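You operate a simulated robot arm through the tools that you are given. There is no shell and no other tool.

Carry out the task below with a simulated robot arm. There is one attempt and no reset: what you move stays moved.

TASK
Empty the cream pan into the brown bin, the red pan into the yellow bin, and wipe the oil spots.
Fine: the bins on the parts bench; blue pad; pans and pad back; spill none; leave the blue bin. What is to be rubbed or washed off counts as gone when no trace of it is left.

The check looks at the end state, three seconds after you hand in, the way a careful person would. Anything else that was tipped, shoved, dropped, spilled or broken makes it a failure.

THE ROBOT
A 7-joint arm with a two-finger parallel gripper, fixed in place. Base frame: the origin is on the floor under the middle of its stand, x ahead of it, y to its left, z up; the work surface is at about z = 0.76. Units: m, rad, N and s.
With the tool pointing down near the work surface it reaches from about 0.34 to 0.86 m from the base axis. Its first joint turns from -2.897 to 2.897 rad. Payload 3.43 kg.
The tool frame sits at the grasp point between the pads (the TCP): z along the fingers, y along the line on which they close. The tips reach 0.034 m beyond it. The gripper opens to 0.128 m. The fingers are 0.024 m wide and 0.012 m thick; the gripper's body (0.048 by 0.13 m) begins 0.096 m behind the TCP.
Orientation is that of the tool frame in the base frame, as a unit quaternion [w, x, y, z]. With the fingers straight down and closing along the base's y, the tool's x points along the base's -x, its y along +y and its z along -z.

THE INTERFACE
- The arm moves only by the tool move_arm. Its argument "commands" is one flat list of numbers, 7 for each row, row after row: the turn, a rotation vector about the base's x, y, z in units of 8 degrees (1.0 is 8 degrees), then the shift along the base's x, y, z in units of 50 mm (1.0 is 50 mm), then the gripper command, from -1 (shut) to 1 (fully open), values between in proportion. In form: [wx, wy, wz, x, y, z, hand, wx, wy, wz, x, y, z, hand, ...]. A call has 1 to 20 rows; each row shifts and turns the commanded pose from where the row before left it. A call with a number of a shift or a turn outside -1 to 1 is refused whole. Each row takes 0.2 s and may step no farther than 0.05 m and 0.15 rad from the row before; otherwise, or with a gripper value out of range, the whole call is refused. A pose out of reach is approached as far as the arm can. The call stops where the force on the tool passes 40 N (or 10 N more than at its start, if that is more) or the arm is blocked; 0.2 s more then pass. Each finger travels about 0.153 m/s and halts on what it meets, pressing with about 41 N; the grip force reading is that of the motor and also rises with nothing between the fingers. The clock runs only during rows and for 0.2 s after the last one: add rows that do not move to give the fingers time. The reply holds the time, the measured pose of the TCP, the force on the tool along the base axes, the opening and the grip force, in the units named above and with some noise, with the torque about the TCP (base axes, N m) and any sound that the robot's microphone picked up.
- Cameras (640 x 400 px; columns grow to the right, rows downward): "scene" is fixed at [0.0477, -0.5156, 1.3516]; the picture's right is [0.01, -1.00, 0.00], its down [-0.77, -0.01, -0.63] and it looks along [0.63, 0.01, -0.77] (base axes); focal length 214 px, centre (320, 200). "wrist" rides on the gripper at [0.076, -0.011, -0.16] in the tool frame; the picture's right is [0.15, 0.99, 0.00], its down [-0.88, 0.13, -0.46] and it looks along [-0.45, 0.07, 0.89] (tool axes); focal length 234 px, centre (320, 200). There is no depth. A picture from a camera that has moved, and an enlarged one, comes with that camera's place and axes in the base frame and with its lens. The place of the scene camera against the robot may be out by one fixed shift of up to 0.025 m in any direction.
- snapshot(camera): a new picture of that camera. The clock stands still meanwhile.
- zoom(camera, box): a new picture of the part [left, top, right, bottom] of that camera's present view, enlarged. The clock stands still meanwhile.
- finish_job(): hands the job in; it is judged then, once.

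Nothing tells you positions but the pictures and the camera data. Unless the task says otherwise, let go and move clear before handing in.

The tools are called after "Request:" as name(argument=value, ...) on one line, values as JSON. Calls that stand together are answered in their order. move_arm: Moves the arm, as the interface text tells. Its arguments: {"type":"object","properties":{"commands":{"type":"array","items":{"type":"number"}}},"required":["commands"]} The other tools are called the same way: snapshot (camera) takes a picture; zoom (camera, box) takes an enlarged picture of a part of a camera's view; finish_job () hands the job in.

At the start:

```text
time_s: 0.0
position: [0.3891, -0.3979, 1.1421]
orientation: [0.0, 0.0, 1.0, 0.0]
contact_force: [-0.3, 0.5, -1.2]
wrist_torque: [0.02, -0.03, 0.01]
finger_gap: 0.1278
grasp_force: 0.0
```

scene: 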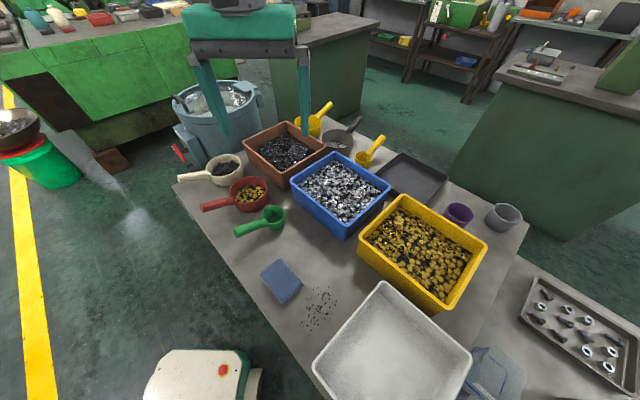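
wrist: 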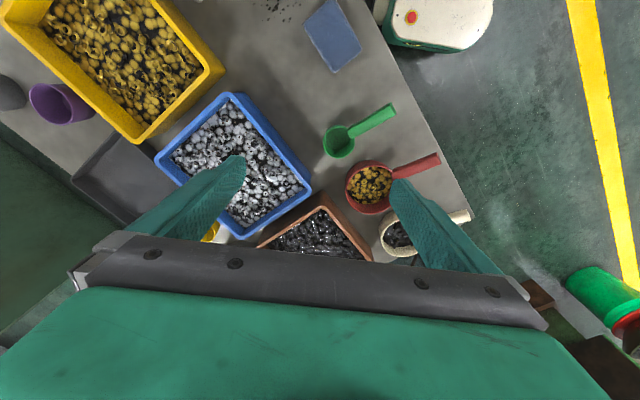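

I see a bench with three bins (brown, blue, yellow), a cream pan and a red pan with parts in them, an empty green pan, a blue pad and a patch of dark oil spots. I'll zoom in for details before moving.

Request:
zoom(camera="scene", box=[160, 110, 340, 240])

Request:
zoom(camera="scene", box=[230, 230, 400, 350])

Request:
zoom(camera="scene", box=[280, 90, 540, 270])

Request:
zoom(camera="wrist", box=[240, 80, 500, 270])

```text
3.08 times, centred on (250, 175) of scene
camera zoom: at [0.0477, -0.5156, 1.3516], right [0.01, -1.0, 0.0], down [-0.77, -0.01, -0.63], along [0.63, 0.01, -0.77], focal length 660 px, centre (535, 277)
```

zoom: 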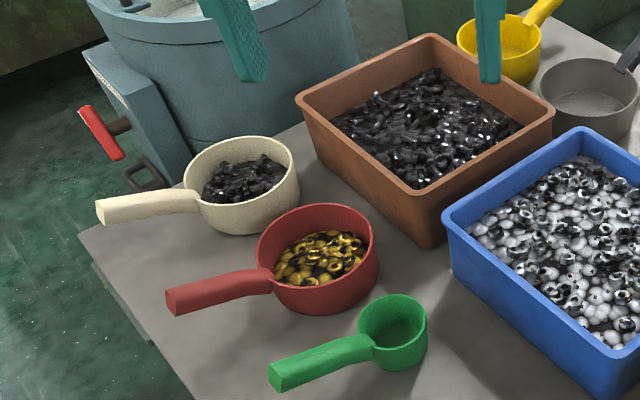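

```text
3.33 times, centred on (315, 290) of scene
camera zoom: at [0.0477, -0.5156, 1.3516], right [0.01, -1.0, 0.0], down [-0.77, -0.01, -0.63], along [0.63, 0.01, -0.77], focal length 715 px, centre (337, -100)
```

zoom: 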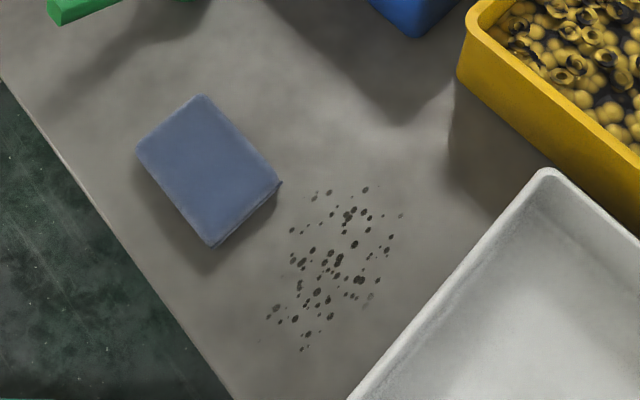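

```text
2.22 times, centred on (410, 180) of scene
camera zoom: at [0.0477, -0.5156, 1.3516], right [0.01, -1.0, 0.0], down [-0.77, -0.01, -0.63], along [0.63, 0.01, -0.77], focal length 477 px, centre (120, 244)
```

zoom: 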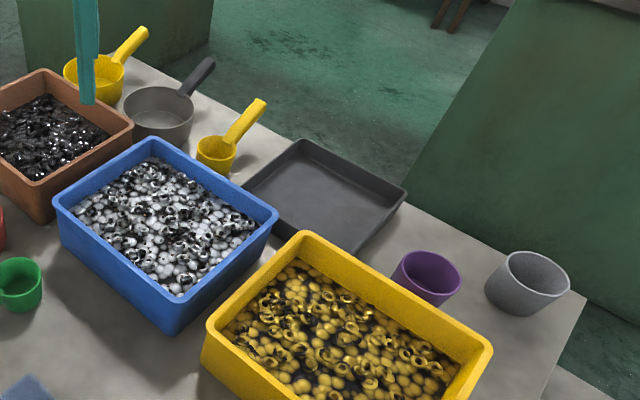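

```text
2.11 times, centred on (370, 175) of wrist
camera zoom: at [0.3132, -0.4103, 1.3018], right [-0.15, 0.99, 0.0], down [0.88, 0.13, 0.46], along [0.45, 0.07, -0.89], focal length 493 px, centre (215, 253)
```

zoom: 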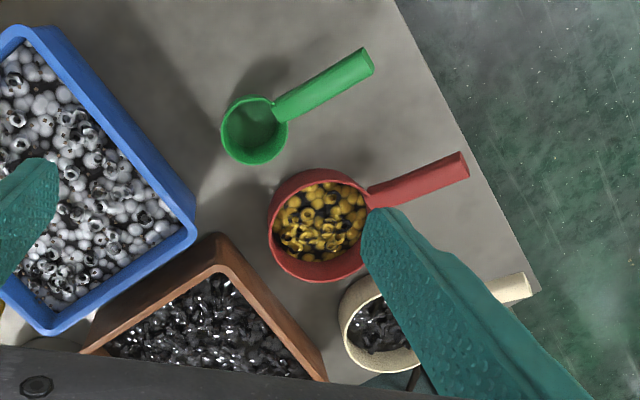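

I can make out the layout: the bench lies diagonally, with the cream pan at about (0.64,-0.15), the red pan at about (0.51,-0.26), the brown bin at about (0.75,-0.36) and the yellow bin at about (0.32,-0.78). The blue pad is near (0.24,-0.41) and the oil spots near (0.17,-0.51). I'll move the wrist camera over the pans for more accurate positions.

Request:
move_arm(commands=[0, 0, 0, 0.24, 0.8, -0.3, 1, 0, 0, 0, 0.24, 0.8, -0.3, 1, 0, 0, 0, 0.24, 0.8, -0.3, 1, 0, 0, 0, 0.24, 0.8, -0.3, 1, 0, 0, 0, 0.24, 0.8, -0.3, 1, 0, 0, 0, 0, 0, 0, 1])

Request:
snapshot(camera="wrist")

Request:
snapshot(camera="scene")

```text
time_s: 1.4
position: [0.4486, -0.1995, 1.0665]
orientation: [0.001, 0.0, 1.0, 0.0]
contact_force: [0.3, 0.5, 0.8]
wrist_torque: [0.01, 0.02, 0.01]
finger_gap: 0.128
grasp_force: 0.0
```

```text
taken
camera wrist: at [0.3721, -0.21, 1.2267], right [-0.15, 0.99, 0.0], down [0.88, 0.13, 0.46], along [0.45, 0.07, -0.89], focal length 234 px, centre (320, 200)
```

wrist: 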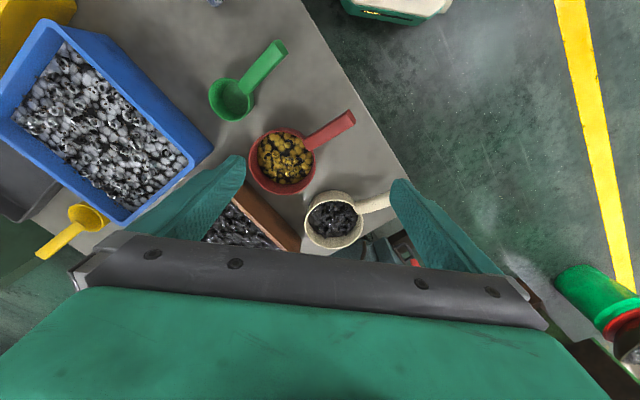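

```text
taken
```

scene: 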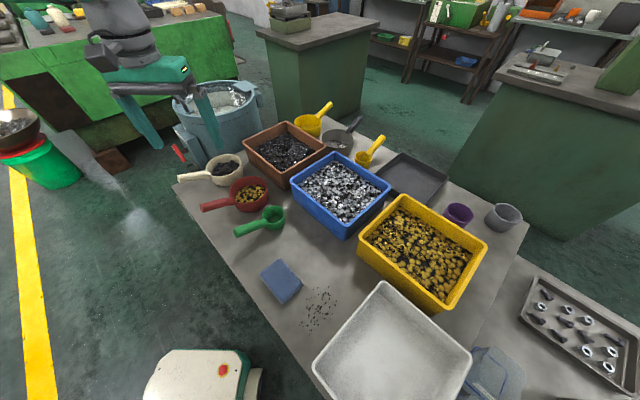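

The scene looks unchanged. I'll zoom the wrist view on the two pans to fix the handle geometry.

Request:
zoom(camera="wrist", box=[200, 90, 420, 270])

Request:
zoom(camera="scene", box=[170, 140, 290, 240])

```text
2.22 times, centred on (310, 180) of wrist
camera zoom: at [0.3721, -0.21, 1.2267], right [-0.15, 0.99, 0.0], down [0.88, 0.13, 0.46], along [0.45, 0.07, -0.89], focal length 520 px, centre (342, 244)
```

zoom: 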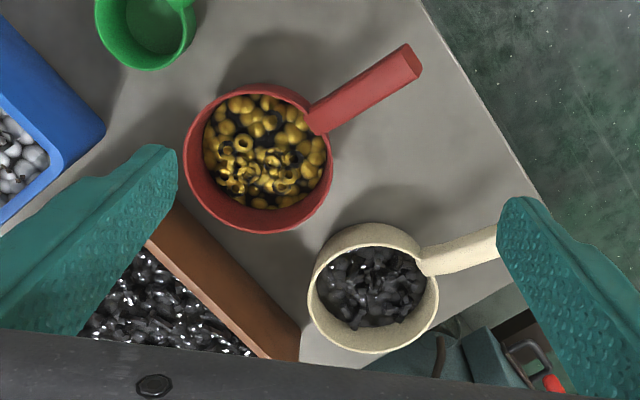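

```text
4.00 times, centred on (230, 190) of scene
camera zoom: at [0.0477, -0.5156, 1.3516], right [0.01, -1.0, 0.0], down [-0.77, -0.01, -0.63], along [0.63, 0.01, -0.77], focal length 858 px, centre (680, 240)
```

zoom: 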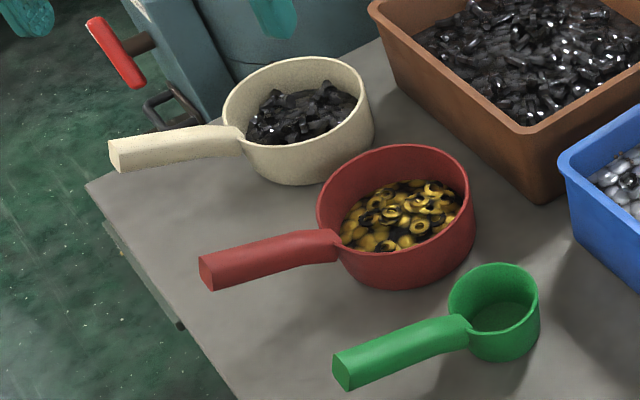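

The red handle ends near (0.415,-0.15) and points at about -46° toward its bowl; the cream one is similar. I plan to grip each handle with the tool tilted along it and pour by rolling, so I'll first test in free air that this orientation is reachable.

Request:
move_arm(commands=[0, 0, -0.97, 0, 0, 0.3, 0, 0, 0, -0.97, 0, 0, 0.3, 0, 0, 0, -0.97, 0, 0, 0.3, 0, 0, 0, -0.97, 0, 0, 0.3, 0, 0, 0, -0.97, 0, 0, 0.3, 0, 0, 0, -0.97, 0, 0, 0, 0, -0.68, -0.645, 0, 0, 0, 0, 0, -0.68, -0.645, 0, 0, 0, 0, 0, -0.68, -0.645, 0, 0, 0, 0, 0, -0.68, -0.645, 0, 0, 0, 0, 0, -0.68, -0.645, 0, 0, 0, 0, 0, -0.68, -0.645, 0, 0, 0, 0, 0, 0, 0, 0, 0, 0, 0, 0])

Request:
snapshot(camera="wrist")

Request:
snapshot(camera="scene")

```text
time_s: 4.2
position: [0.4753, -0.2044, 1.1508]
orientation: [0.352, 0.365, 0.848, -0.152]
contact_force: [0.0, -0.4, -0.5]
wrist_torque: [0.0, 0.01, -0.01]
finger_gap: 0.0641
grasp_force: 0.0
out of reach, approached as far as the arm can: row 12
```

```text
taken
camera wrist: at [0.3525, -0.0927, 1.2102], right [0.65, 0.76, -0.1], down [0.3, -0.13, 0.94], along [0.7, -0.64, -0.31], focal length 234 px, centre (320, 200)
```

wrist: 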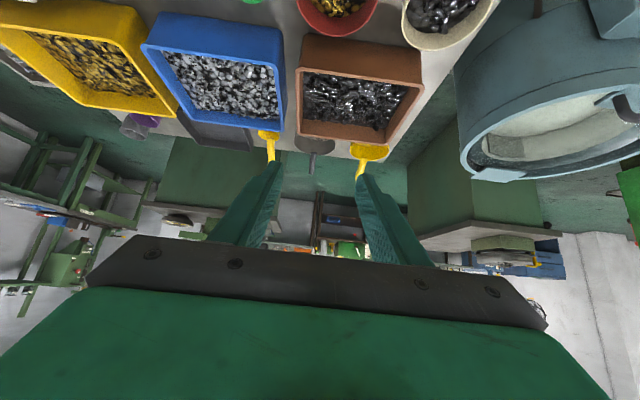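

```text
taken
```

scene: 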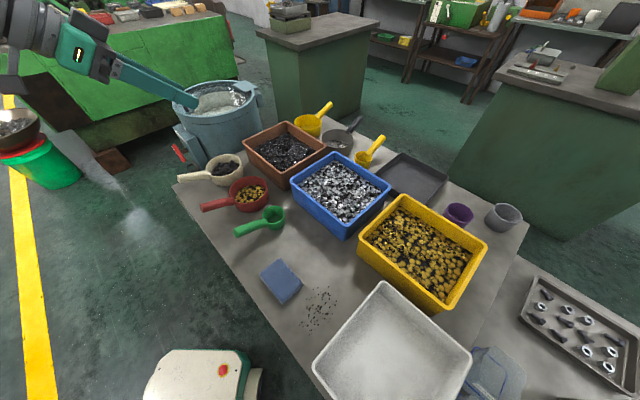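

The 45° tilt has the right orientation but the arm hit a reach limit here, high up and close in. I'll lower to about z=0.98 over the bench edge and see how the limit changes there.

Request:
move_arm(commands=[0, 0, 0, 0, 0.2, -0.6, 0, 0, 0, 0, 0, 0.2, -0.6, 0, 0, 0, 0, 0, 0.2, -0.6, 0, 0, 0, 0, 0, 0.2, -0.6, 0, 0, 0, 0, 0, 0.2, -0.6, 0, 0, 0, 0, 0, 0, 0, 0])

Request:
snapshot(camera="wrist")

Request:
snapshot(camera="scene")

```text
time_s: 5.6
position: [0.4951, -0.1585, 1.0022]
orientation: [0.351, 0.365, 0.849, -0.151]
contact_force: [-0.2, -0.4, 0.1]
wrist_torque: [0.0, -0.01, 0.01]
finger_gap: 0.0639
grasp_force: 0.0
out of reach, approached as far as the arm can: row 1, 2, 3
```

```text
taken
camera wrist: at [0.3727, -0.0456, 1.0617], right [0.65, 0.76, -0.1], down [0.3, -0.13, 0.94], along [0.7, -0.64, -0.31], focal length 234 px, centre (320, 200)
```

wrist: 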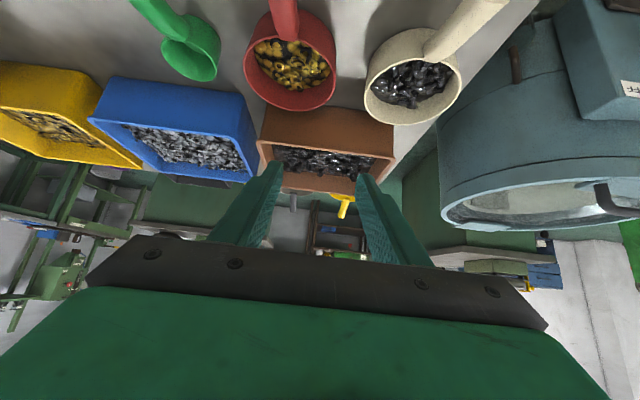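

```text
taken
```

scene: 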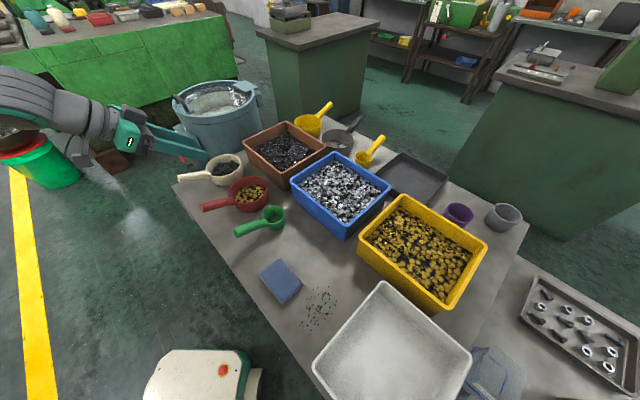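

With a 45° tilt the arm can't come in as close as the red handle. I'll back off to a 30° tilt and check the position above the red handle.

Request:
move_arm(commands=[0.68, 0.645, 0, 0, 0, 0, 0, 0.68, 0.645, 0, 0, 0, 0, 0, 0, 0, 0, -0.37, -0.15, -0.1, 0, 0, 0, 0, -0.37, -0.15, -0.1, 0, 0, 0, 0, -0.37, -0.15, -0.1, 0, 0, 0, 0, 0, 0, 0, 0])

Request:
snapshot(camera="wrist")

Request:
snapshot(camera="scene")

```text
time_s: 7.0
position: [0.4474, -0.1844, 0.9857]
orientation: [0.237, 0.382, 0.887, -0.102]
contact_force: [-0.6, 0.1, 0.9]
wrist_torque: [-0.05, -0.01, -0.02]
finger_gap: 0.0641
grasp_force: 0.0
out of reach, approached as far as the arm can: row 5
```

```text
taken
camera wrist: at [0.3374, -0.0864, 1.0856], right [0.63, 0.77, -0.07], down [0.46, -0.3, 0.83], along [0.62, -0.56, -0.55], focal length 234 px, centre (320, 200)
```

wrist: 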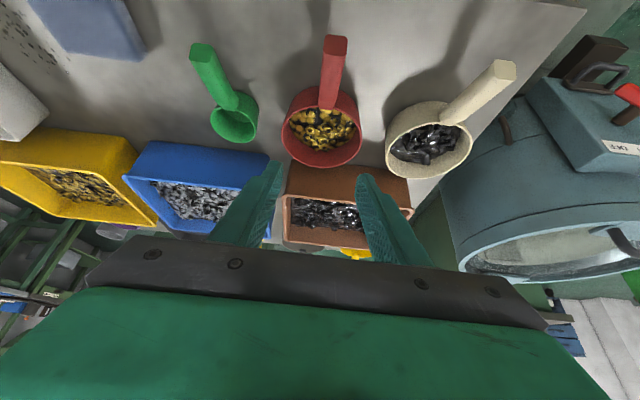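

```text
taken
```

scene: 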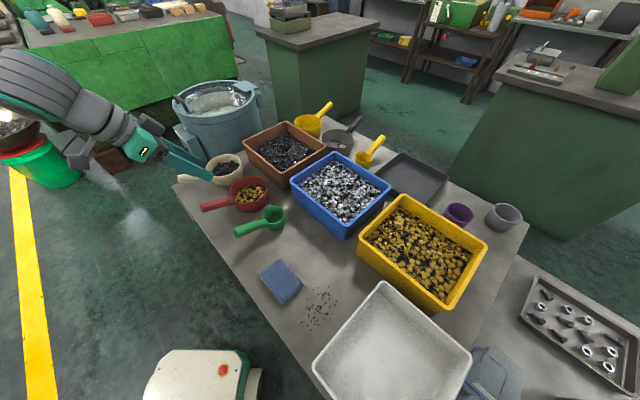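

The arm hits a limit again, likely a wrist joint. I'll return the tool to vertical and flip the gripper's yaw by 180° (camera on the outer side), which should free the wrist joints for tilting along the handle.

Request:
move_arm(commands=[0.68, 0.645, 0, 0, 0, 0.35, 0, 0.68, 0.645, 0, 0, 0, 0.35, 0, 0.68, 0.645, 0, 0, 0, 0.35, 0, 0.68, 0.645, 0, 0, 0, 0.35, 0, 0, 0, 0.978, 0, 0, 0, 0, 0, 0, 0.978, 0, 0, 0, 0, 0, 0, 0.978, 0, 0, 0, 0, 0, 0, 0.978, 0, 0, 0, 0, 0, 0, 0.978, 0, 0, 0, 0, 0, 0, 0.978, 0, 0, 0, 0, 0, 0, 0.978, 0, 0, 0, 0, 0, 0, 0.978, 0, 0, 0, 0, 0, 0, 0.978, 0, 0, 0, 0, 0, 0, 0.978, 0, 0, 0, 0, 0, 0, 0.978, 0, 0, 0, 0, 0, 0, 0.978, 0, 0, 0, 0, 0, 0, 0.978, 0, 0, 0, 0, 0, 0, 0.978, 0, 0, 0, 0, 0, 0, 0, 0, 0, 0, 0])

Request:
snapshot(camera="scene")

```text
time_s: 11.0
position: [0.4456, -0.1842, 1.0561]
orientation: [0.0, -0.523, 0.852, -0.001]
contact_force: [0.5, 0.6, 0.1]
wrist_torque: [-0.02, 0.02, 0.02]
finger_gap: 0.0641
grasp_force: 0.0
```

```text
taken
```

scene: 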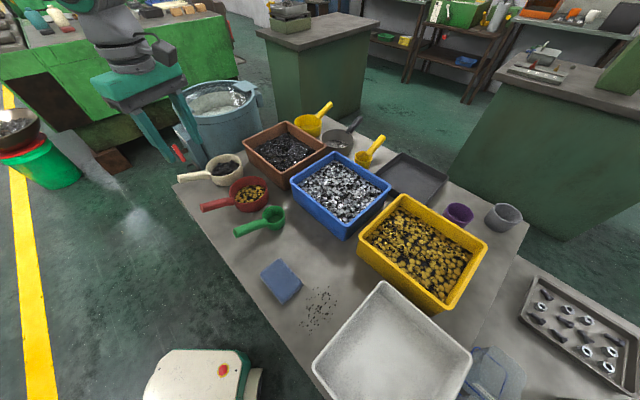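

The yaw follows well. I'll complete the flip and then tilt along the handle direction.

Request:
move_arm(commands=[0, 0, 0.978, 0, 0, 0, 0, 0, 0, 0.978, 0, 0, 0, 0, 0, 0, 0.978, 0, 0, 0, 0, 0, 0, 0.978, 0, 0, 0, 0, 0, 0, 0.978, 0, 0, 0, 0, 0, 0, 0.978, 0, 0, 0, 0, 0, 0, 0.978, 0, 0, 0, 0, 0, 0, 0.978, 0, 0, 0, 0, 0, 0, 0.978, 0, 0, 0, 0, -0.68, -0.645, 0, 0, 0, 0, 0, -0.68, -0.645, 0, 0, 0, 0, 0, -0.68, -0.645, 0, 0, 0, 0, 0, -0.68, -0.645, 0, 0, 0, 0, 0, -0.68, -0.645, 0, 0, 0, 0, 0, -0.68, -0.645, 0, 0, 0, 0, 0, 0, 0, 0, 0, 0, 0, 0])

Request:
snapshot(camera="wrist")

Request:
snapshot(camera="scene")

```text
time_s: 14.4
position: [0.4899, -0.1936, 1.0581]
orientation: [0.151, 0.848, -0.366, 0.351]
contact_force: [0.1, 0.9, 0.2]
wrist_torque: [0.0, 0.01, -0.01]
finger_gap: 0.064
grasp_force: 0.3
out of reach, approached as far as the arm can: row 14, 15
```

```text
taken
camera wrist: at [0.4581, -0.144, 1.2252], right [-0.65, -0.75, 0.1], down [-0.74, 0.6, -0.3], along [0.16, -0.27, -0.95], focal length 234 px, centre (320, 200)
```

wrist: 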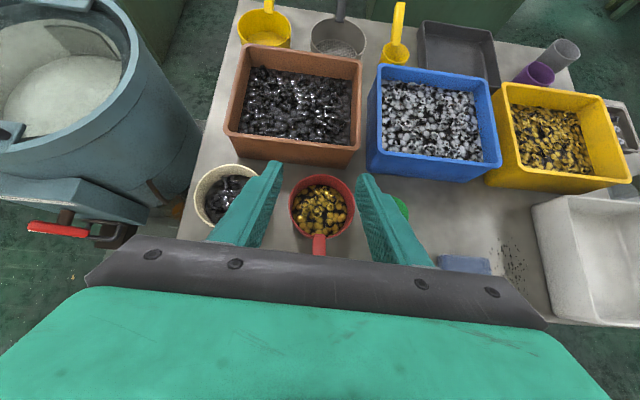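

```text
taken
```

scene: 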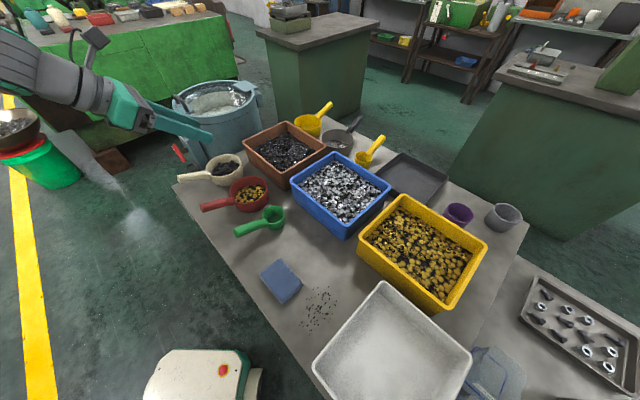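

Same limit, so it's a wrist-bend joint limit, independent of the flip. I'll reach the tilt from the other wrist branch instead: go vertical, yaw right, tilt there, then swing back to the handle direction.

Request:
move_arm(commands=[0.68, 0.645, 0, 0, 0, 0, 0, 0.68, 0.645, 0, 0, 0, 0, 0, 0.68, 0.645, 0, 0, 0, 0, 0, 0.68, 0.645, 0, 0, 0, 0, 0, 0.68, 0.645, 0, 0, 0, 0, 0, 0.68, 0.645, 0, 0, 0, 0, 0, 0, 0, -0.993, 0, 0, 0, 0, 0, 0, -0.993, 0, 0, 0, 0, 0, 0, -0.993, 0, 0, 0, 0, 0, 0, -0.993, 0, 0, 0, 0, 0, 0, -0.993, 0, 0, 0, 0, 0, 0, -0.993, 0, 0, 0, 0, 0, 0, -0.993, 0, 0, 0, 0, 0, 0, -0.993, 0, 0, 0, 0, 0, 0, -0.993, 0, 0, 0, 0, 0, 0, 0, 0, 0, 0, 0])

Request:
move_arm(commands=[-0.828, 0.44, 0, 0, 0, 0, 0, -0.828, 0.44, 0, 0, 0, 0, 0, -0.828, 0.44, 0, 0, 0, 0, 0, -0.828, 0.44, 0, 0, 0, 0, 0, -0.828, 0.44, 0, 0, 0, 0, 0, -0.828, 0.44, 0, 0, 0, 0, 0, 0, 0, 0, 0, 0, 0, 0])

Request:
snapshot(camera="scene")

```text
time_s: 17.8
position: [0.4903, -0.1951, 1.0577]
orientation: [0.0, -0.514, 0.858, 0.001]
contact_force: [0.0, -0.2, -0.4]
wrist_torque: [-0.01, 0.04, 0.0]
finger_gap: 0.0639
grasp_force: 0.0
```

```text
time_s: 19.4
position: [0.4904, -0.1935, 1.0593]
orientation: [-0.328, -0.475, 0.792, -0.198]
contact_force: [0.8, 0.4, 0.2]
wrist_torque: [0.0, 0.01, 0.0]
finger_gap: 0.0639
grasp_force: 0.1
```

```text
taken
```

scene: 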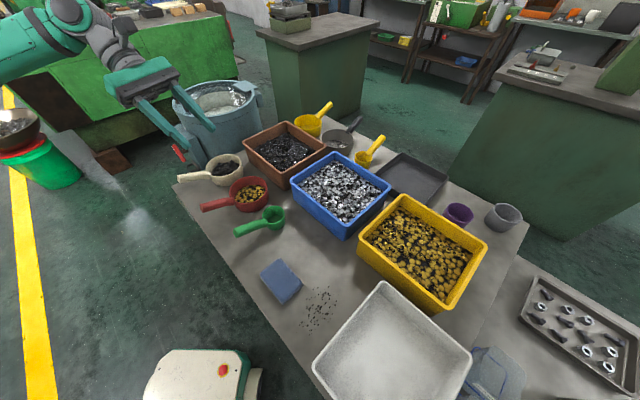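

Tilting to the right works. Now I'll swing back to the handle azimuth and move toward the red handle position at height.

Request:
move_arm(commands=[0, 0, 0.993, 0, 0, 0, 0, 0, 0, 0.993, 0, 0, 0, 0, 0, 0, 0.993, 0, 0, 0, 0, 0, 0, 0.993, 0, 0, 0, 0, 0, 0, 0.993, 0, 0, 0, 0, 0, 0, 0.993, 0, 0, 0, 0, 0, 0, 0.993, 0, 0, 0, 0, 0, 0, 0.993, 0, 0, 0, 0, 0, 0, 0.993, 0, 0, 0, 0, 0, 0, 0, 0, 0, 0, 0])

Request:
snapshot(camera="scene")

```text
time_s: 21.6
position: [0.4921, -0.1948, 1.0594]
orientation: [0.15, 0.849, -0.365, 0.352]
contact_force: [0.9, -0.8, -0.5]
wrist_torque: [-0.01, 0.0, 0.02]
finger_gap: 0.064
grasp_force: 0.1
```

```text
taken
```

scene: 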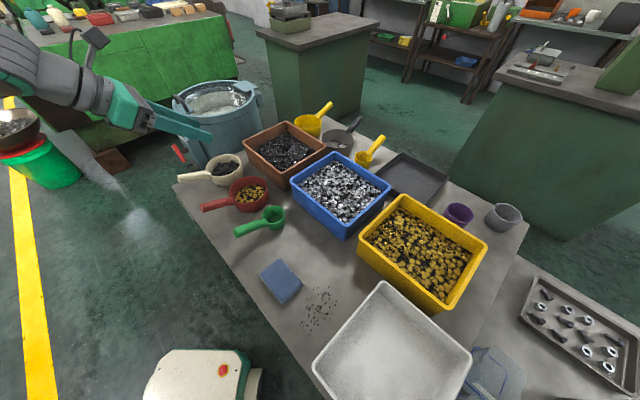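

I'll test whether the arm can now come in closer at this tilt.

Request:
move_arm(commands=[0, 0, 0, -0.3, 0.1, -0.3, 0, 0, 0, 0, -0.3, 0.1, -0.3, 0, 0, 0, 0, -0.3, 0.1, -0.3, 0, 0, 0, 0, 0, 0, 0, 0])

Request:
snapshot(camera="wrist")

```text
time_s: 22.6
position: [0.489, -0.1875, 1.0089]
orientation: [0.151, 0.849, -0.366, 0.351]
contact_force: [-0.3, -0.2, 0.4]
wrist_torque: [0.0, -0.04, 0.03]
finger_gap: 0.0638
grasp_force: 0.0
out of reach, approached as far as the arm can: row 1, 2, 3
```

```text
taken
camera wrist: at [0.455, -0.1369, 1.1754], right [-0.65, -0.75, 0.1], down [-0.74, 0.6, -0.3], along [0.16, -0.27, -0.95], focal length 234 px, centre (320, 200)
```

wrist: 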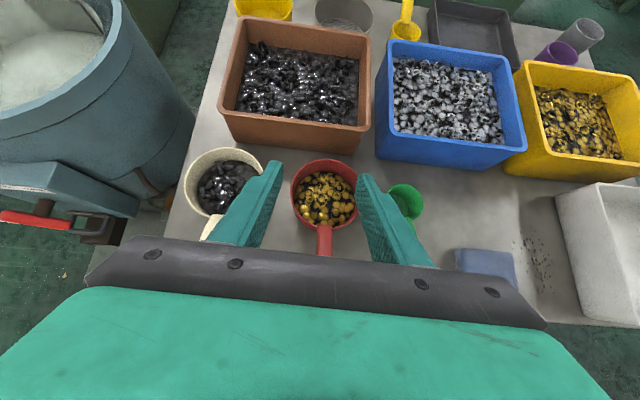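

The limit looks like a wrist-too-close-to-shoulder limit that eases at lower height. I'll descend to about z=0.92 and then try to come in closer.

Request:
move_arm(commands=[0, 0, 0, 0, 0, -0.45, 0, 0, 0, 0, 0, 0, -0.45, 0, 0, 0, 0, 0, 0, -0.45, 0, 0, 0, 0, 0, 0, -0.45, 0, 0, 0, 0, -0.3, 0.21, 0, 0, 0, 0, 0, -0.3, 0.21, 0, 0, 0, 0, 0, -0.3, 0.21, 0, 0, 0, 0, 0, -0.3, 0.21, 0, 0, 0, 0, 0, 0, 0, 0, 0])

Request:
snapshot(camera="wrist")

Request:
snapshot(camera="scene")

```text
time_s: 24.6
position: [0.4543, -0.1494, 0.9042]
orientation: [0.151, 0.849, -0.366, 0.351]
contact_force: [-0.4, -1.3, -0.4]
wrist_torque: [0.02, 0.01, 0.03]
finger_gap: 0.0638
grasp_force: 0.1
out of reach, approached as far as the arm can: row 7, 8
```

```text
taken
camera wrist: at [0.4216, -0.0985, 1.0703], right [-0.65, -0.75, 0.1], down [-0.74, 0.6, -0.3], along [0.17, -0.27, -0.95], focal length 234 px, centre (320, 200)
```

wrist: 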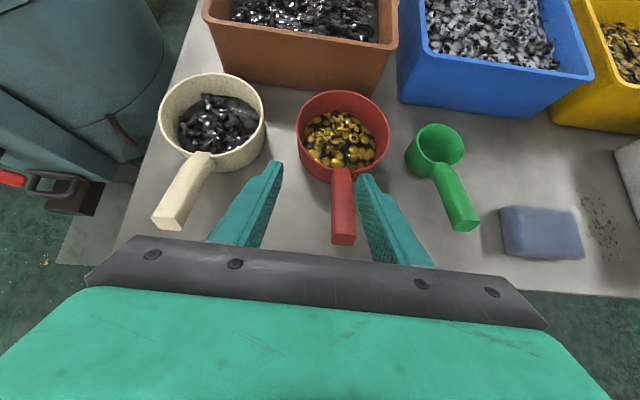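

```text
taken
```

scene: 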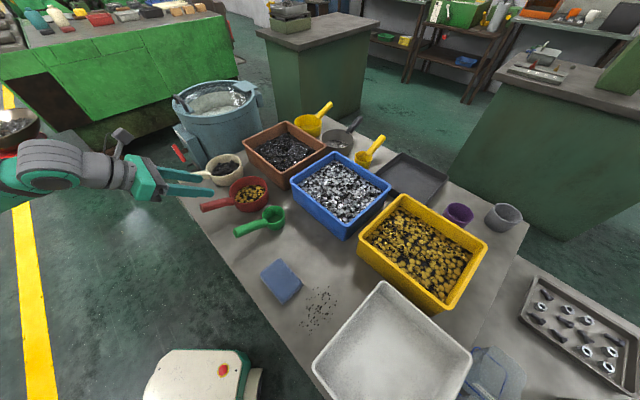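

At lower height the arm comes in close enough with the 45° tilt. I'll zoom in on the handles from here to triangulate their positions and heights.

Request:
zoom(camera="wrist", box=[140, 60, 400, 260])

Request:
zoom(camera="wrist", box=[400, 120, 640, 300])

```text
2.00 times, centred on (270, 160) of wrist
camera zoom: at [0.4216, -0.0985, 1.0703], right [-0.65, -0.75, 0.1], down [-0.74, 0.6, -0.3], along [0.17, -0.27, -0.95], focal length 468 px, centre (420, 280)
```

zoom: 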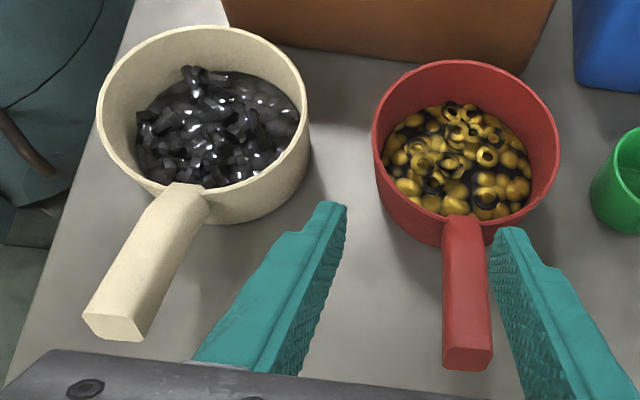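

```text
2.22 times, centred on (520, 210) of wrist
camera zoom: at [0.4216, -0.0985, 1.0703], right [-0.65, -0.75, 0.1], down [-0.74, 0.6, -0.3], along [0.17, -0.27, -0.95], focal length 520 px, centre (-124, 178)
```

zoom: 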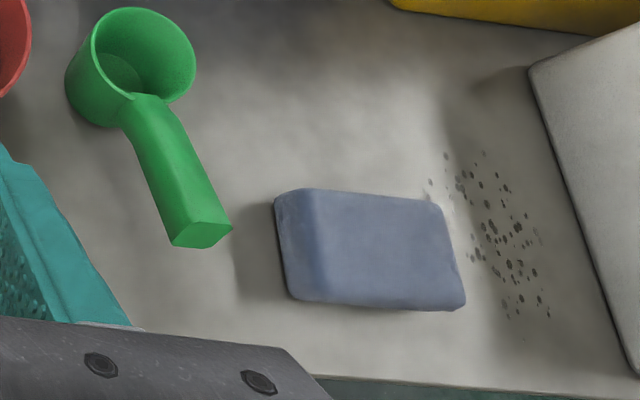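

The red pan's rim is at about z=0.80, with its handle rising to about z=0.845 at (0.416,-0.157). Before grasping I want to understand the arm's wrist configuration, so I'll zoom on the arm.

Request:
zoom(camera="scene", box=[0, 100, 240, 250])

```text
2.67 times, centred on (120, 175) of scene
camera zoom: at [0.0477, -0.5156, 1.3516], right [0.01, -1.0, 0.0], down [-0.77, -0.01, -0.63], along [0.63, 0.01, -0.77], focal length 572 px, centre (853, 267)
```

zoom: 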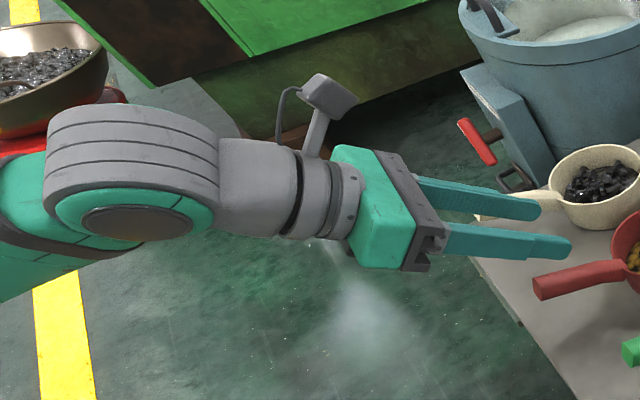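

The wrist is a straight-axis type, so the only tight limit is being too close in. I plan to pour by tipping each pan about a diagonal axis, bowl down and sideways, and I'll rehearse that motion over the yellow bin with an empty gripper before picking anything up.

Request:
move_arm(commands=[-0.68, -0.645, 0, 0, 0, 0, 0, 0, 0, -0.703, -0.092, -0.795, 0.2, 0, 0, 0, -0.703, -0.092, -0.795, 0.2, 0, 0, 0, -0.703, -0.092, -0.795, 0.2, 0, 0, 0, -0.703, -0.092, -0.795, 0.2, 0, 0, 0, -0.703, -0.092, -0.795, 0.2, 0, 0, 0, -0.703, -0.092, -0.795, 0.2, 0, 0, 0, -0.703, -0.092, -0.795, 0.2, 0, 0, 0, -0.703, -0.092, -0.795, 0.2, 0, 0, 0, -0.703, -0.092, -0.795, 0.2, 0, 0, 0, -0.703, -0.092, -0.795, 0.2, 0, 0, 0, -0.703, -0.092, -0.795, 0.2, 0, 0, 0, -0.703, -0.092, -0.795, 0.2, 0, 0, 0, 0, 0, 0, 0, 0])

Request:
snapshot(camera="wrist")

Request:
snapshot(camera="scene")

```text
time_s: 27.6
position: [0.401, -0.6253, 1.0224]
orientation: [-0.37, -0.488, 0.753, -0.241]
contact_force: [-0.4, -0.1, -0.3]
wrist_torque: [-0.02, 0.02, -0.03]
finger_gap: 0.064
grasp_force: 0.0
```

```text
taken
camera wrist: at [0.4432, -0.5572, 1.1802], right [-0.94, 0.32, 0.11], down [0.25, 0.87, -0.42], along [-0.24, -0.37, -0.9], focal length 234 px, centre (320, 200)
```

wrist: 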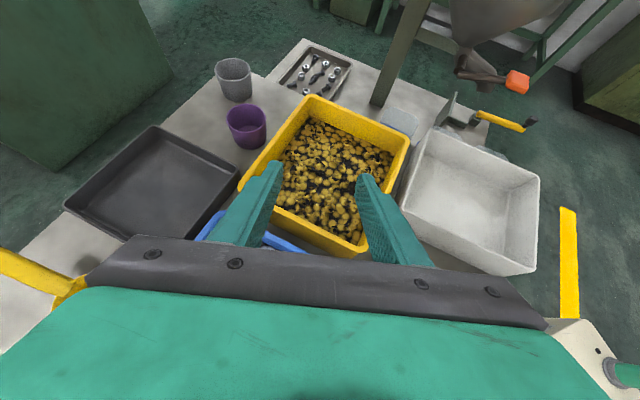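

```text
taken
```

scene: 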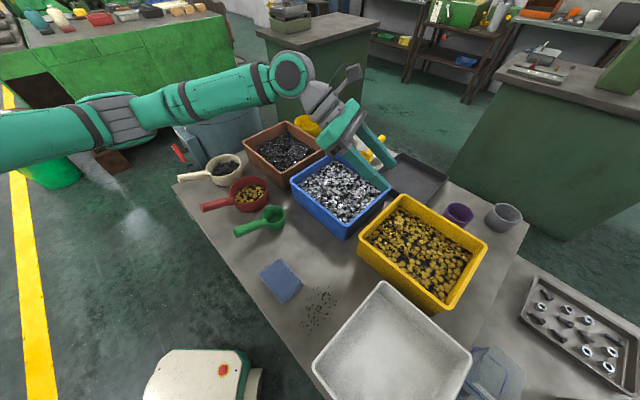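

The pre-pour pose over the yellow bin is reachable. I'll zoom the wrist view to get the yellow bin's exact corners.

Request:
zoom(camera="wrist", box=[220, 80, 440, 260])

```text
2.22 times, centred on (330, 170) of wrist
camera zoom: at [0.4432, -0.5572, 1.1802], right [-0.94, 0.32, 0.11], down [0.25, 0.87, -0.42], along [-0.24, -0.37, -0.9], focal length 520 px, centre (298, 267)
```

zoom: 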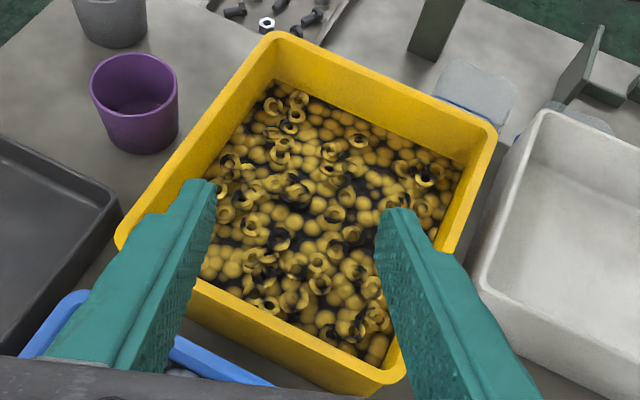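

The yellow bin is centred at about (0.31,-0.76), with its rim at about z=0.845. I'll rehearse the pouring rotation with the empty gripper, at the height and path I'd use for real.

Request:
move_arm(commands=[0.336, -0.875, 0, -0.02, -0.117, -0.11, 0, 0.336, -0.875, 0, -0.02, -0.117, -0.11, 0, 0.336, -0.875, 0, -0.02, -0.117, -0.11, 0, 0.336, -0.875, 0, -0.02, -0.117, -0.11, 0, 0.336, -0.875, 0, -0.257, -0.099, 0.05, 0, 0.336, -0.875, 0, -0.257, -0.099, 0.05, 0, 0.336, -0.875, 0, -0.257, -0.099, 0.05, 0, 0.336, -0.875, 0, -0.257, -0.099, 0.05, 0, 0, 0, 0, 0, 0, 0, 0])

Request:
move_arm(commands=[0.336, -0.875, 0, -0.324, -0.124, 0.04, 0, 0.336, -0.875, 0, -0.324, -0.124, 0.04, 0, 0.336, -0.875, 0, -0.324, -0.124, 0.04, 0, 0.336, -0.875, 0, -0.324, -0.124, 0.04, 0, 0, 0, 0, 0, 0, 0, 0])

Request:
move_arm(commands=[0.336, -0.875, 0, -0.297, -0.114, -0.14, 0, 0.336, -0.875, 0, -0.297, -0.114, -0.14, 0, 0.336, -0.875, 0, -0.297, -0.114, -0.14, 0, 0.336, -0.875, 0, -0.297, -0.114, -0.14, 0, 0.336, -0.875, 0, -0.224, -0.087, -0.25, 0, 0.336, -0.875, 0, -0.224, -0.087, -0.25, 0, 0, 0, 0, 0, 0, 0, 0])

Request:
snapshot(camera="scene")

Request:
snapshot(camera="wrist")

```text
time_s: 29.6
position: [0.3451, -0.669, 1.0106]
orientation: [0.119, -0.377, 0.868, -0.301]
contact_force: [-0.6, -0.2, -0.4]
wrist_torque: [0.0, 0.02, -0.02]
finger_gap: 0.0639
grasp_force: 0.1
```

```text
time_s: 30.8
position: [0.2793, -0.6953, 1.0203]
orientation: [0.359, -0.279, 0.838, -0.302]
contact_force: [-0.7, 0.0, -0.2]
wrist_torque: [0.0, -0.01, 0.02]
finger_gap: 0.0639
grasp_force: 0.1
```

```text
time_s: 32.4
position: [0.1972, -0.725, 0.9669]
orientation: [0.67, -0.101, 0.687, -0.262]
contact_force: [0.0, -0.3, 0.2]
wrist_torque: [0.01, 0.02, 0.0]
finger_gap: 0.0641
grasp_force: 0.0
```

```text
taken
```

scene: 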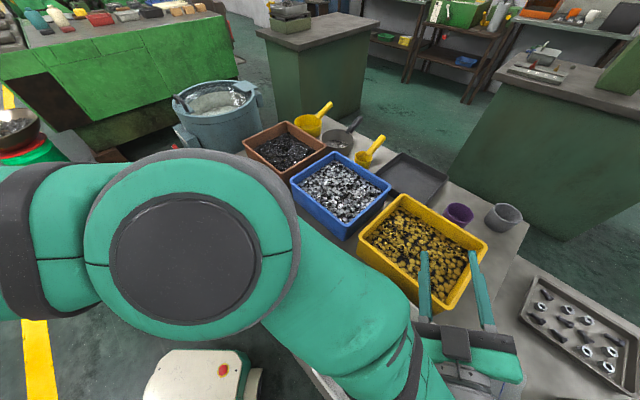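

```text
taken
camera wrist: at [0.0338, -0.7367, 0.9007], right [0.2, 0.76, -0.62], down [-0.34, 0.65, 0.68], along [0.92, 0.08, 0.39], focal length 234 px, centre (320, 200)
```

wrist: 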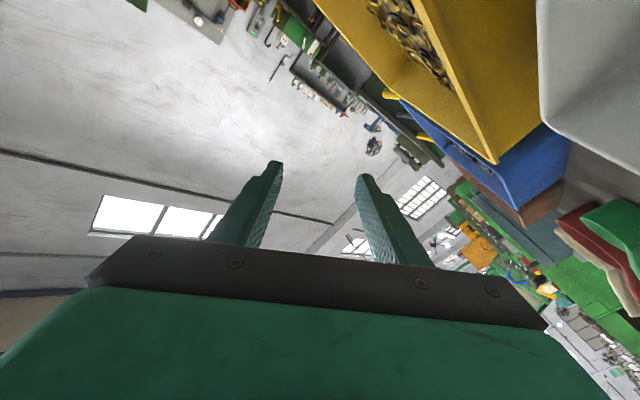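

The rehearsal ran cleanly with no reach problems. I'll reverse the motion back to the pre-pour pose.

Request:
move_arm(commands=[-0.336, 0.875, 0, 0.224, 0.087, 0.25, 0, -0.336, 0.875, 0, 0.224, 0.087, 0.25, 0, -0.336, 0.875, 0, 0.297, 0.114, 0.14, 0, -0.336, 0.875, 0, 0.297, 0.114, 0.14, 0, -0.336, 0.875, 0, 0.297, 0.114, 0.14, 0, -0.336, 0.875, 0, 0.297, 0.114, 0.14, 0, -0.336, 0.875, 0, 0.324, 0.124, -0.04, 0, -0.336, 0.875, 0, 0.324, 0.124, -0.04, 0, -0.336, 0.875, 0, 0.324, 0.124, -0.04, 0, -0.336, 0.875, 0, 0.324, 0.124, -0.04, 0, -0.336, 0.875, 0, 0.257, 0.099, -0.05, 0, -0.336, 0.875, 0, 0.257, 0.099, -0.05, 0, -0.336, 0.875, 0, 0.257, 0.099, -0.05, 0, -0.336, 0.875, 0, 0.257, 0.099, -0.05, 0, -0.336, 0.875, 0, 0.02, 0.117, 0.11, 0, -0.336, 0.875, 0, 0.02, 0.117, 0.11, 0, -0.336, 0.875, 0, 0.02, 0.117, 0.11, 0, -0.336, 0.875, 0, 0.02, 0.117, 0.11, 0, 0, 0, 0, 0, 0, 0, 0])

Request:
snapshot(camera="scene")

```text
time_s: 36.4
position: [0.3999, -0.6255, 1.0238]
orientation: [-0.372, -0.488, 0.752, -0.241]
contact_force: [-0.3, 0.8, -0.1]
wrist_torque: [0.0, -0.01, 0.0]
finger_gap: 0.064
grasp_force: 0.1
```

```text
taken
```

scene: 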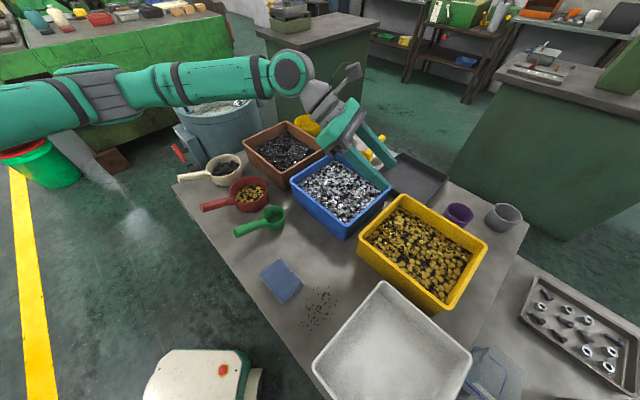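

Back at the pre-pour pose. Now I'll return to the red pan's handle, staying slightly forward while high, and check alignment before descending.

Request:
move_arm(commands=[0, 0, 0.7135, 0.125, 0.676, -0.157, 0, 0, 0, 0.7135, 0.125, 0.676, -0.157, 0, 0, 0, 0.7135, 0.125, 0.676, -0.157, 0, 0, 0, 0.7135, 0.125, 0.676, -0.157, 0, 0, 0, 0.7135, 0.125, 0.676, -0.157, 0, 0, 0, 0.7135, 0.125, 0.676, -0.157, 0, 0, 0, 0.7135, 0.125, 0.676, -0.157, 0, 0, 0, 0.7135, 0.125, 0.676, -0.157, 0, 0, 0, 0.7135, 0.125, 0.676, -0.157, 0, 0, 0, 0.7135, 0.125, 0.676, -0.157, 0, 0, 0, 0.7135, 0.125, 0.676, -0.157, 0, 0, 0, 0.7135, 0.125, 0.676, -0.157, 0, 0, 0, 0, -0.1, 0.113, -0.333, 0, 0, 0, 0, -0.1, 0.113, -0.333, 0, 0, 0, 0, -0.1, 0.113, -0.333, 0, 0, 0, 0, 0, 0, 0, 0])

Request:
snapshot(camera="wrist")

Request:
zoom(camera="scene", box=[100, 110, 300, 240])

```text
time_s: 39.8
position: [0.4591, -0.2037, 0.882]
orientation: [0.17, 0.827, -0.347, 0.409]
contact_force: [0.1, 0.1, 0.7]
wrist_torque: [-0.02, 0.01, -0.01]
finger_gap: 0.064
grasp_force: 0.0
```

```text
taken
camera wrist: at [0.4098, -0.1381, 1.0393], right [-0.64, -0.76, 0.11], down [-0.72, 0.55, -0.42], along [0.26, -0.35, -0.9], focal length 234 px, centre (320, 200)
```

wrist: 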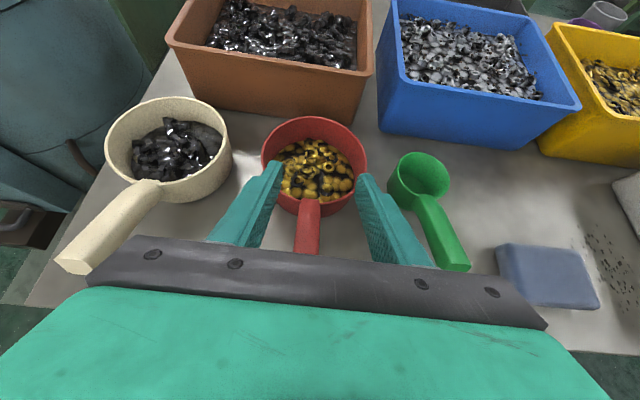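

```text
3.08 times, centred on (200, 175) of scene
camera zoom: at [0.0477, -0.5156, 1.3516], right [0.01, -1.0, 0.0], down [-0.77, -0.01, -0.63], along [0.63, 0.01, -0.77], focal length 660 px, centre (689, 277)
```

zoom: 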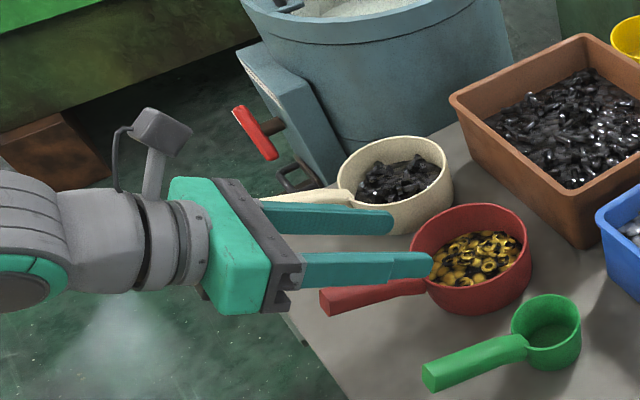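

The fingers straddle the red handle well, about 5 mm off-centre. I'll descend to the grip point at about z=0.82 with that correction.

Request:
move_arm(commands=[0, 0, 0, -0.042, 0.069, -0.24, 0, 0, 0, 0, -0.042, 0.069, -0.24, 0, 0, 0, 0, -0.042, 0.069, -0.24, 0, 0, 0, 0, -0.042, 0.069, -0.24, 0, 0, 0, 0, -0.042, 0.069, -0.24, 0, 0, 0, 0, 0, 0, 0, 0])

Request:
snapshot(camera="wrist")

Request:
zoom(camera="scene", box=[140, 140, 300, 240])

```text
time_s: 41.2
position: [0.4483, -0.1853, 0.821]
orientation: [0.17, 0.827, -0.348, 0.408]
contact_force: [-0.5, -0.6, 0.5]
wrist_torque: [0.0, -0.02, -0.02]
finger_gap: 0.064
grasp_force: 0.0
```

```text
taken
camera wrist: at [0.3989, -0.1203, 0.9792], right [-0.64, -0.76, 0.11], down [-0.72, 0.55, -0.42], along [0.26, -0.35, -0.9], focal length 234 px, centre (320, 200)
```

wrist: 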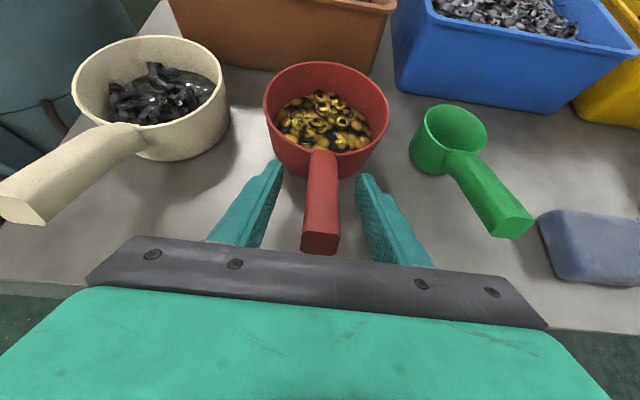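

```text
4.00 times, centred on (220, 190) of scene
camera zoom: at [0.0477, -0.5156, 1.3516], right [0.01, -1.0, 0.0], down [-0.77, -0.01, -0.63], along [0.63, 0.01, -0.77], focal length 858 px, centre (720, 240)
```

zoom: 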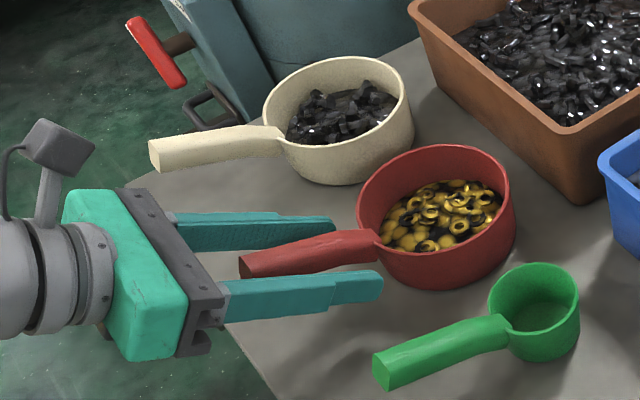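

The handle sits centred between the fingers. Closing the gripper on it.

Request:
move_arm(commands=[0, 0, 0, 0, 0, 0, -0.4, 0, 0, 0, 0, 0, 0, -0.55, 0, 0, 0, 0, 0, 0, -0.75, 0, 0, 0, 0, 0, 0, -1, 0, 0, 0, 0, 0, 0, -1, 0, 0, 0, 0, 0, 0, -1])

Request:
snapshot(camera="wrist")

```text
time_s: 42.6
position: [0.4482, -0.1843, 0.8228]
orientation: [0.171, 0.827, -0.348, 0.408]
contact_force: [0.4, 0.7, 0.4]
wrist_torque: [0.04, -0.13, 0.11]
finger_gap: 0.0237
grasp_force: 40.4
```

```text
taken
camera wrist: at [0.3989, -0.1203, 0.9794], right [-0.64, -0.76, 0.11], down [-0.72, 0.55, -0.42], along [0.26, -0.35, -0.9], focal length 234 px, centre (320, 200)
```

wrist: 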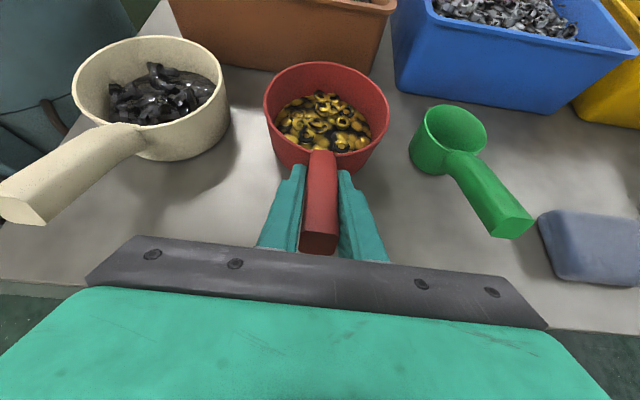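

The handle is gripped (gap 23.7 mm). Lifting slowly, straight up first, to check that the pan stays level and firm.

Request:
move_arm(commands=[0, 0, 0, 0, 0, 0.15, -1, 0, 0, 0, 0, 0, 0.23, -1, 0, 0, 0, 0, 0, 0.35, -1, 0, 0, 0, 0, 0, 0.35, -1, 0, 0, 0, 0, 0, 0, -1])

Request:
snapshot(camera="wrist")

Request:
zoom(camera="scene", box=[140, 120, 340, 240])

```text
time_s: 43.8
position: [0.4482, -0.1863, 0.8747]
orientation: [0.17, 0.827, -0.348, 0.408]
contact_force: [-0.2, 0.3, -0.3]
wrist_torque: [0.0, 0.02, -0.02]
finger_gap: 0.0
grasp_force: 32.8
```

```text
taken
camera wrist: at [0.3987, -0.1201, 1.0323], right [-0.64, -0.76, 0.11], down [-0.72, 0.55, -0.42], along [0.26, -0.35, -0.9], focal length 234 px, centre (320, 200)
```

wrist: 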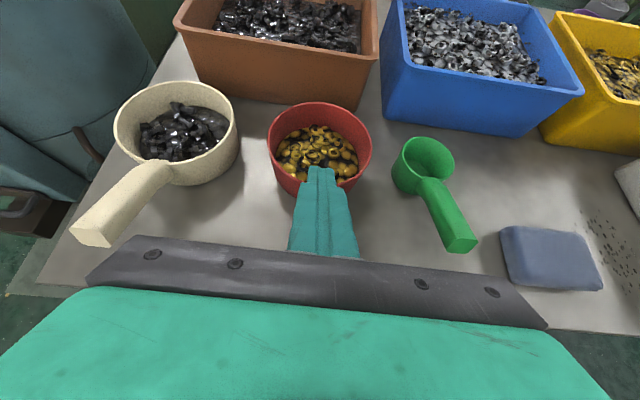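

```text
3.20 times, centred on (240, 180) of scene
camera zoom: at [0.0477, -0.5156, 1.3516], right [0.01, -1.0, 0.0], down [-0.77, -0.01, -0.63], along [0.63, 0.01, -0.77], focal length 686 px, centre (576, 264)
```

zoom: 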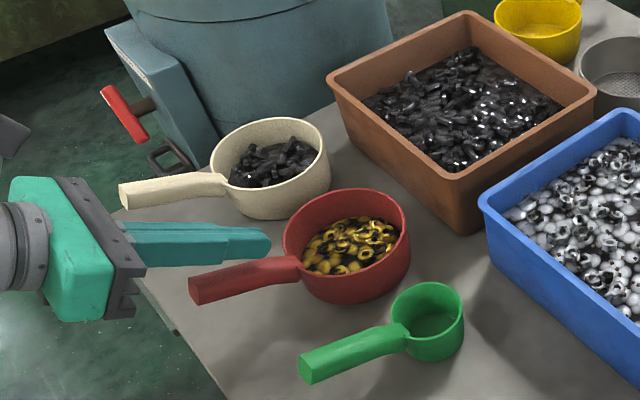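

The fingers slipped off: the handle is lower at the grip point than I estimated, so I only caught its top edge. The pan looks undisturbed. I'll reopen and measure the handle more carefully.

Request:
move_arm(commands=[0, 0, 0, 0, 0, 0, -0.5, 0, 0, 0, 0, 0, 0, 0, 0, 0, 0, 0, 0, 0, 0])

Request:
zoom(camera="wrist", box=[230, 90, 410, 260])

Request:
zoom(camera="scene", box=[180, 150, 300, 230])

```text
time_s: 44.6
position: [0.4477, -0.1853, 0.8753]
orientation: [0.171, 0.826, -0.348, 0.408]
contact_force: [0.2, 0.2, -0.7]
wrist_torque: [-0.01, 0.0, -0.01]
finger_gap: 0.064
grasp_force: 0.1
```

```text
2.35 times, centred on (320, 175) of wrist
camera zoom: at [0.3988, -0.12, 1.0321], right [-0.64, -0.76, 0.11], down [-0.72, 0.55, -0.42], along [0.26, -0.35, -0.9], focal length 551 px, centre (320, 259)
```

zoom: 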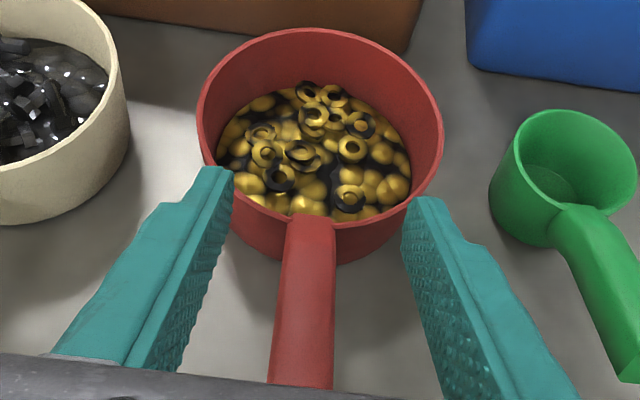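

```text
5.00 times, centred on (240, 190) of scene
camera zoom: at [0.0477, -0.5156, 1.3516], right [0.01, -1.0, 0.0], down [-0.77, -0.01, -0.63], along [0.63, 0.01, -0.77], focal length 1072 px, centre (720, 250)
```

zoom: 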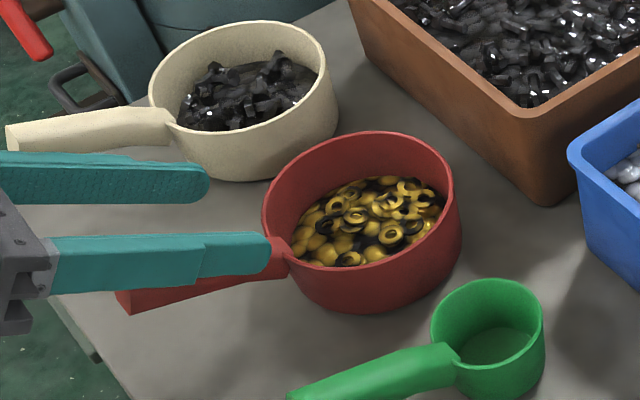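

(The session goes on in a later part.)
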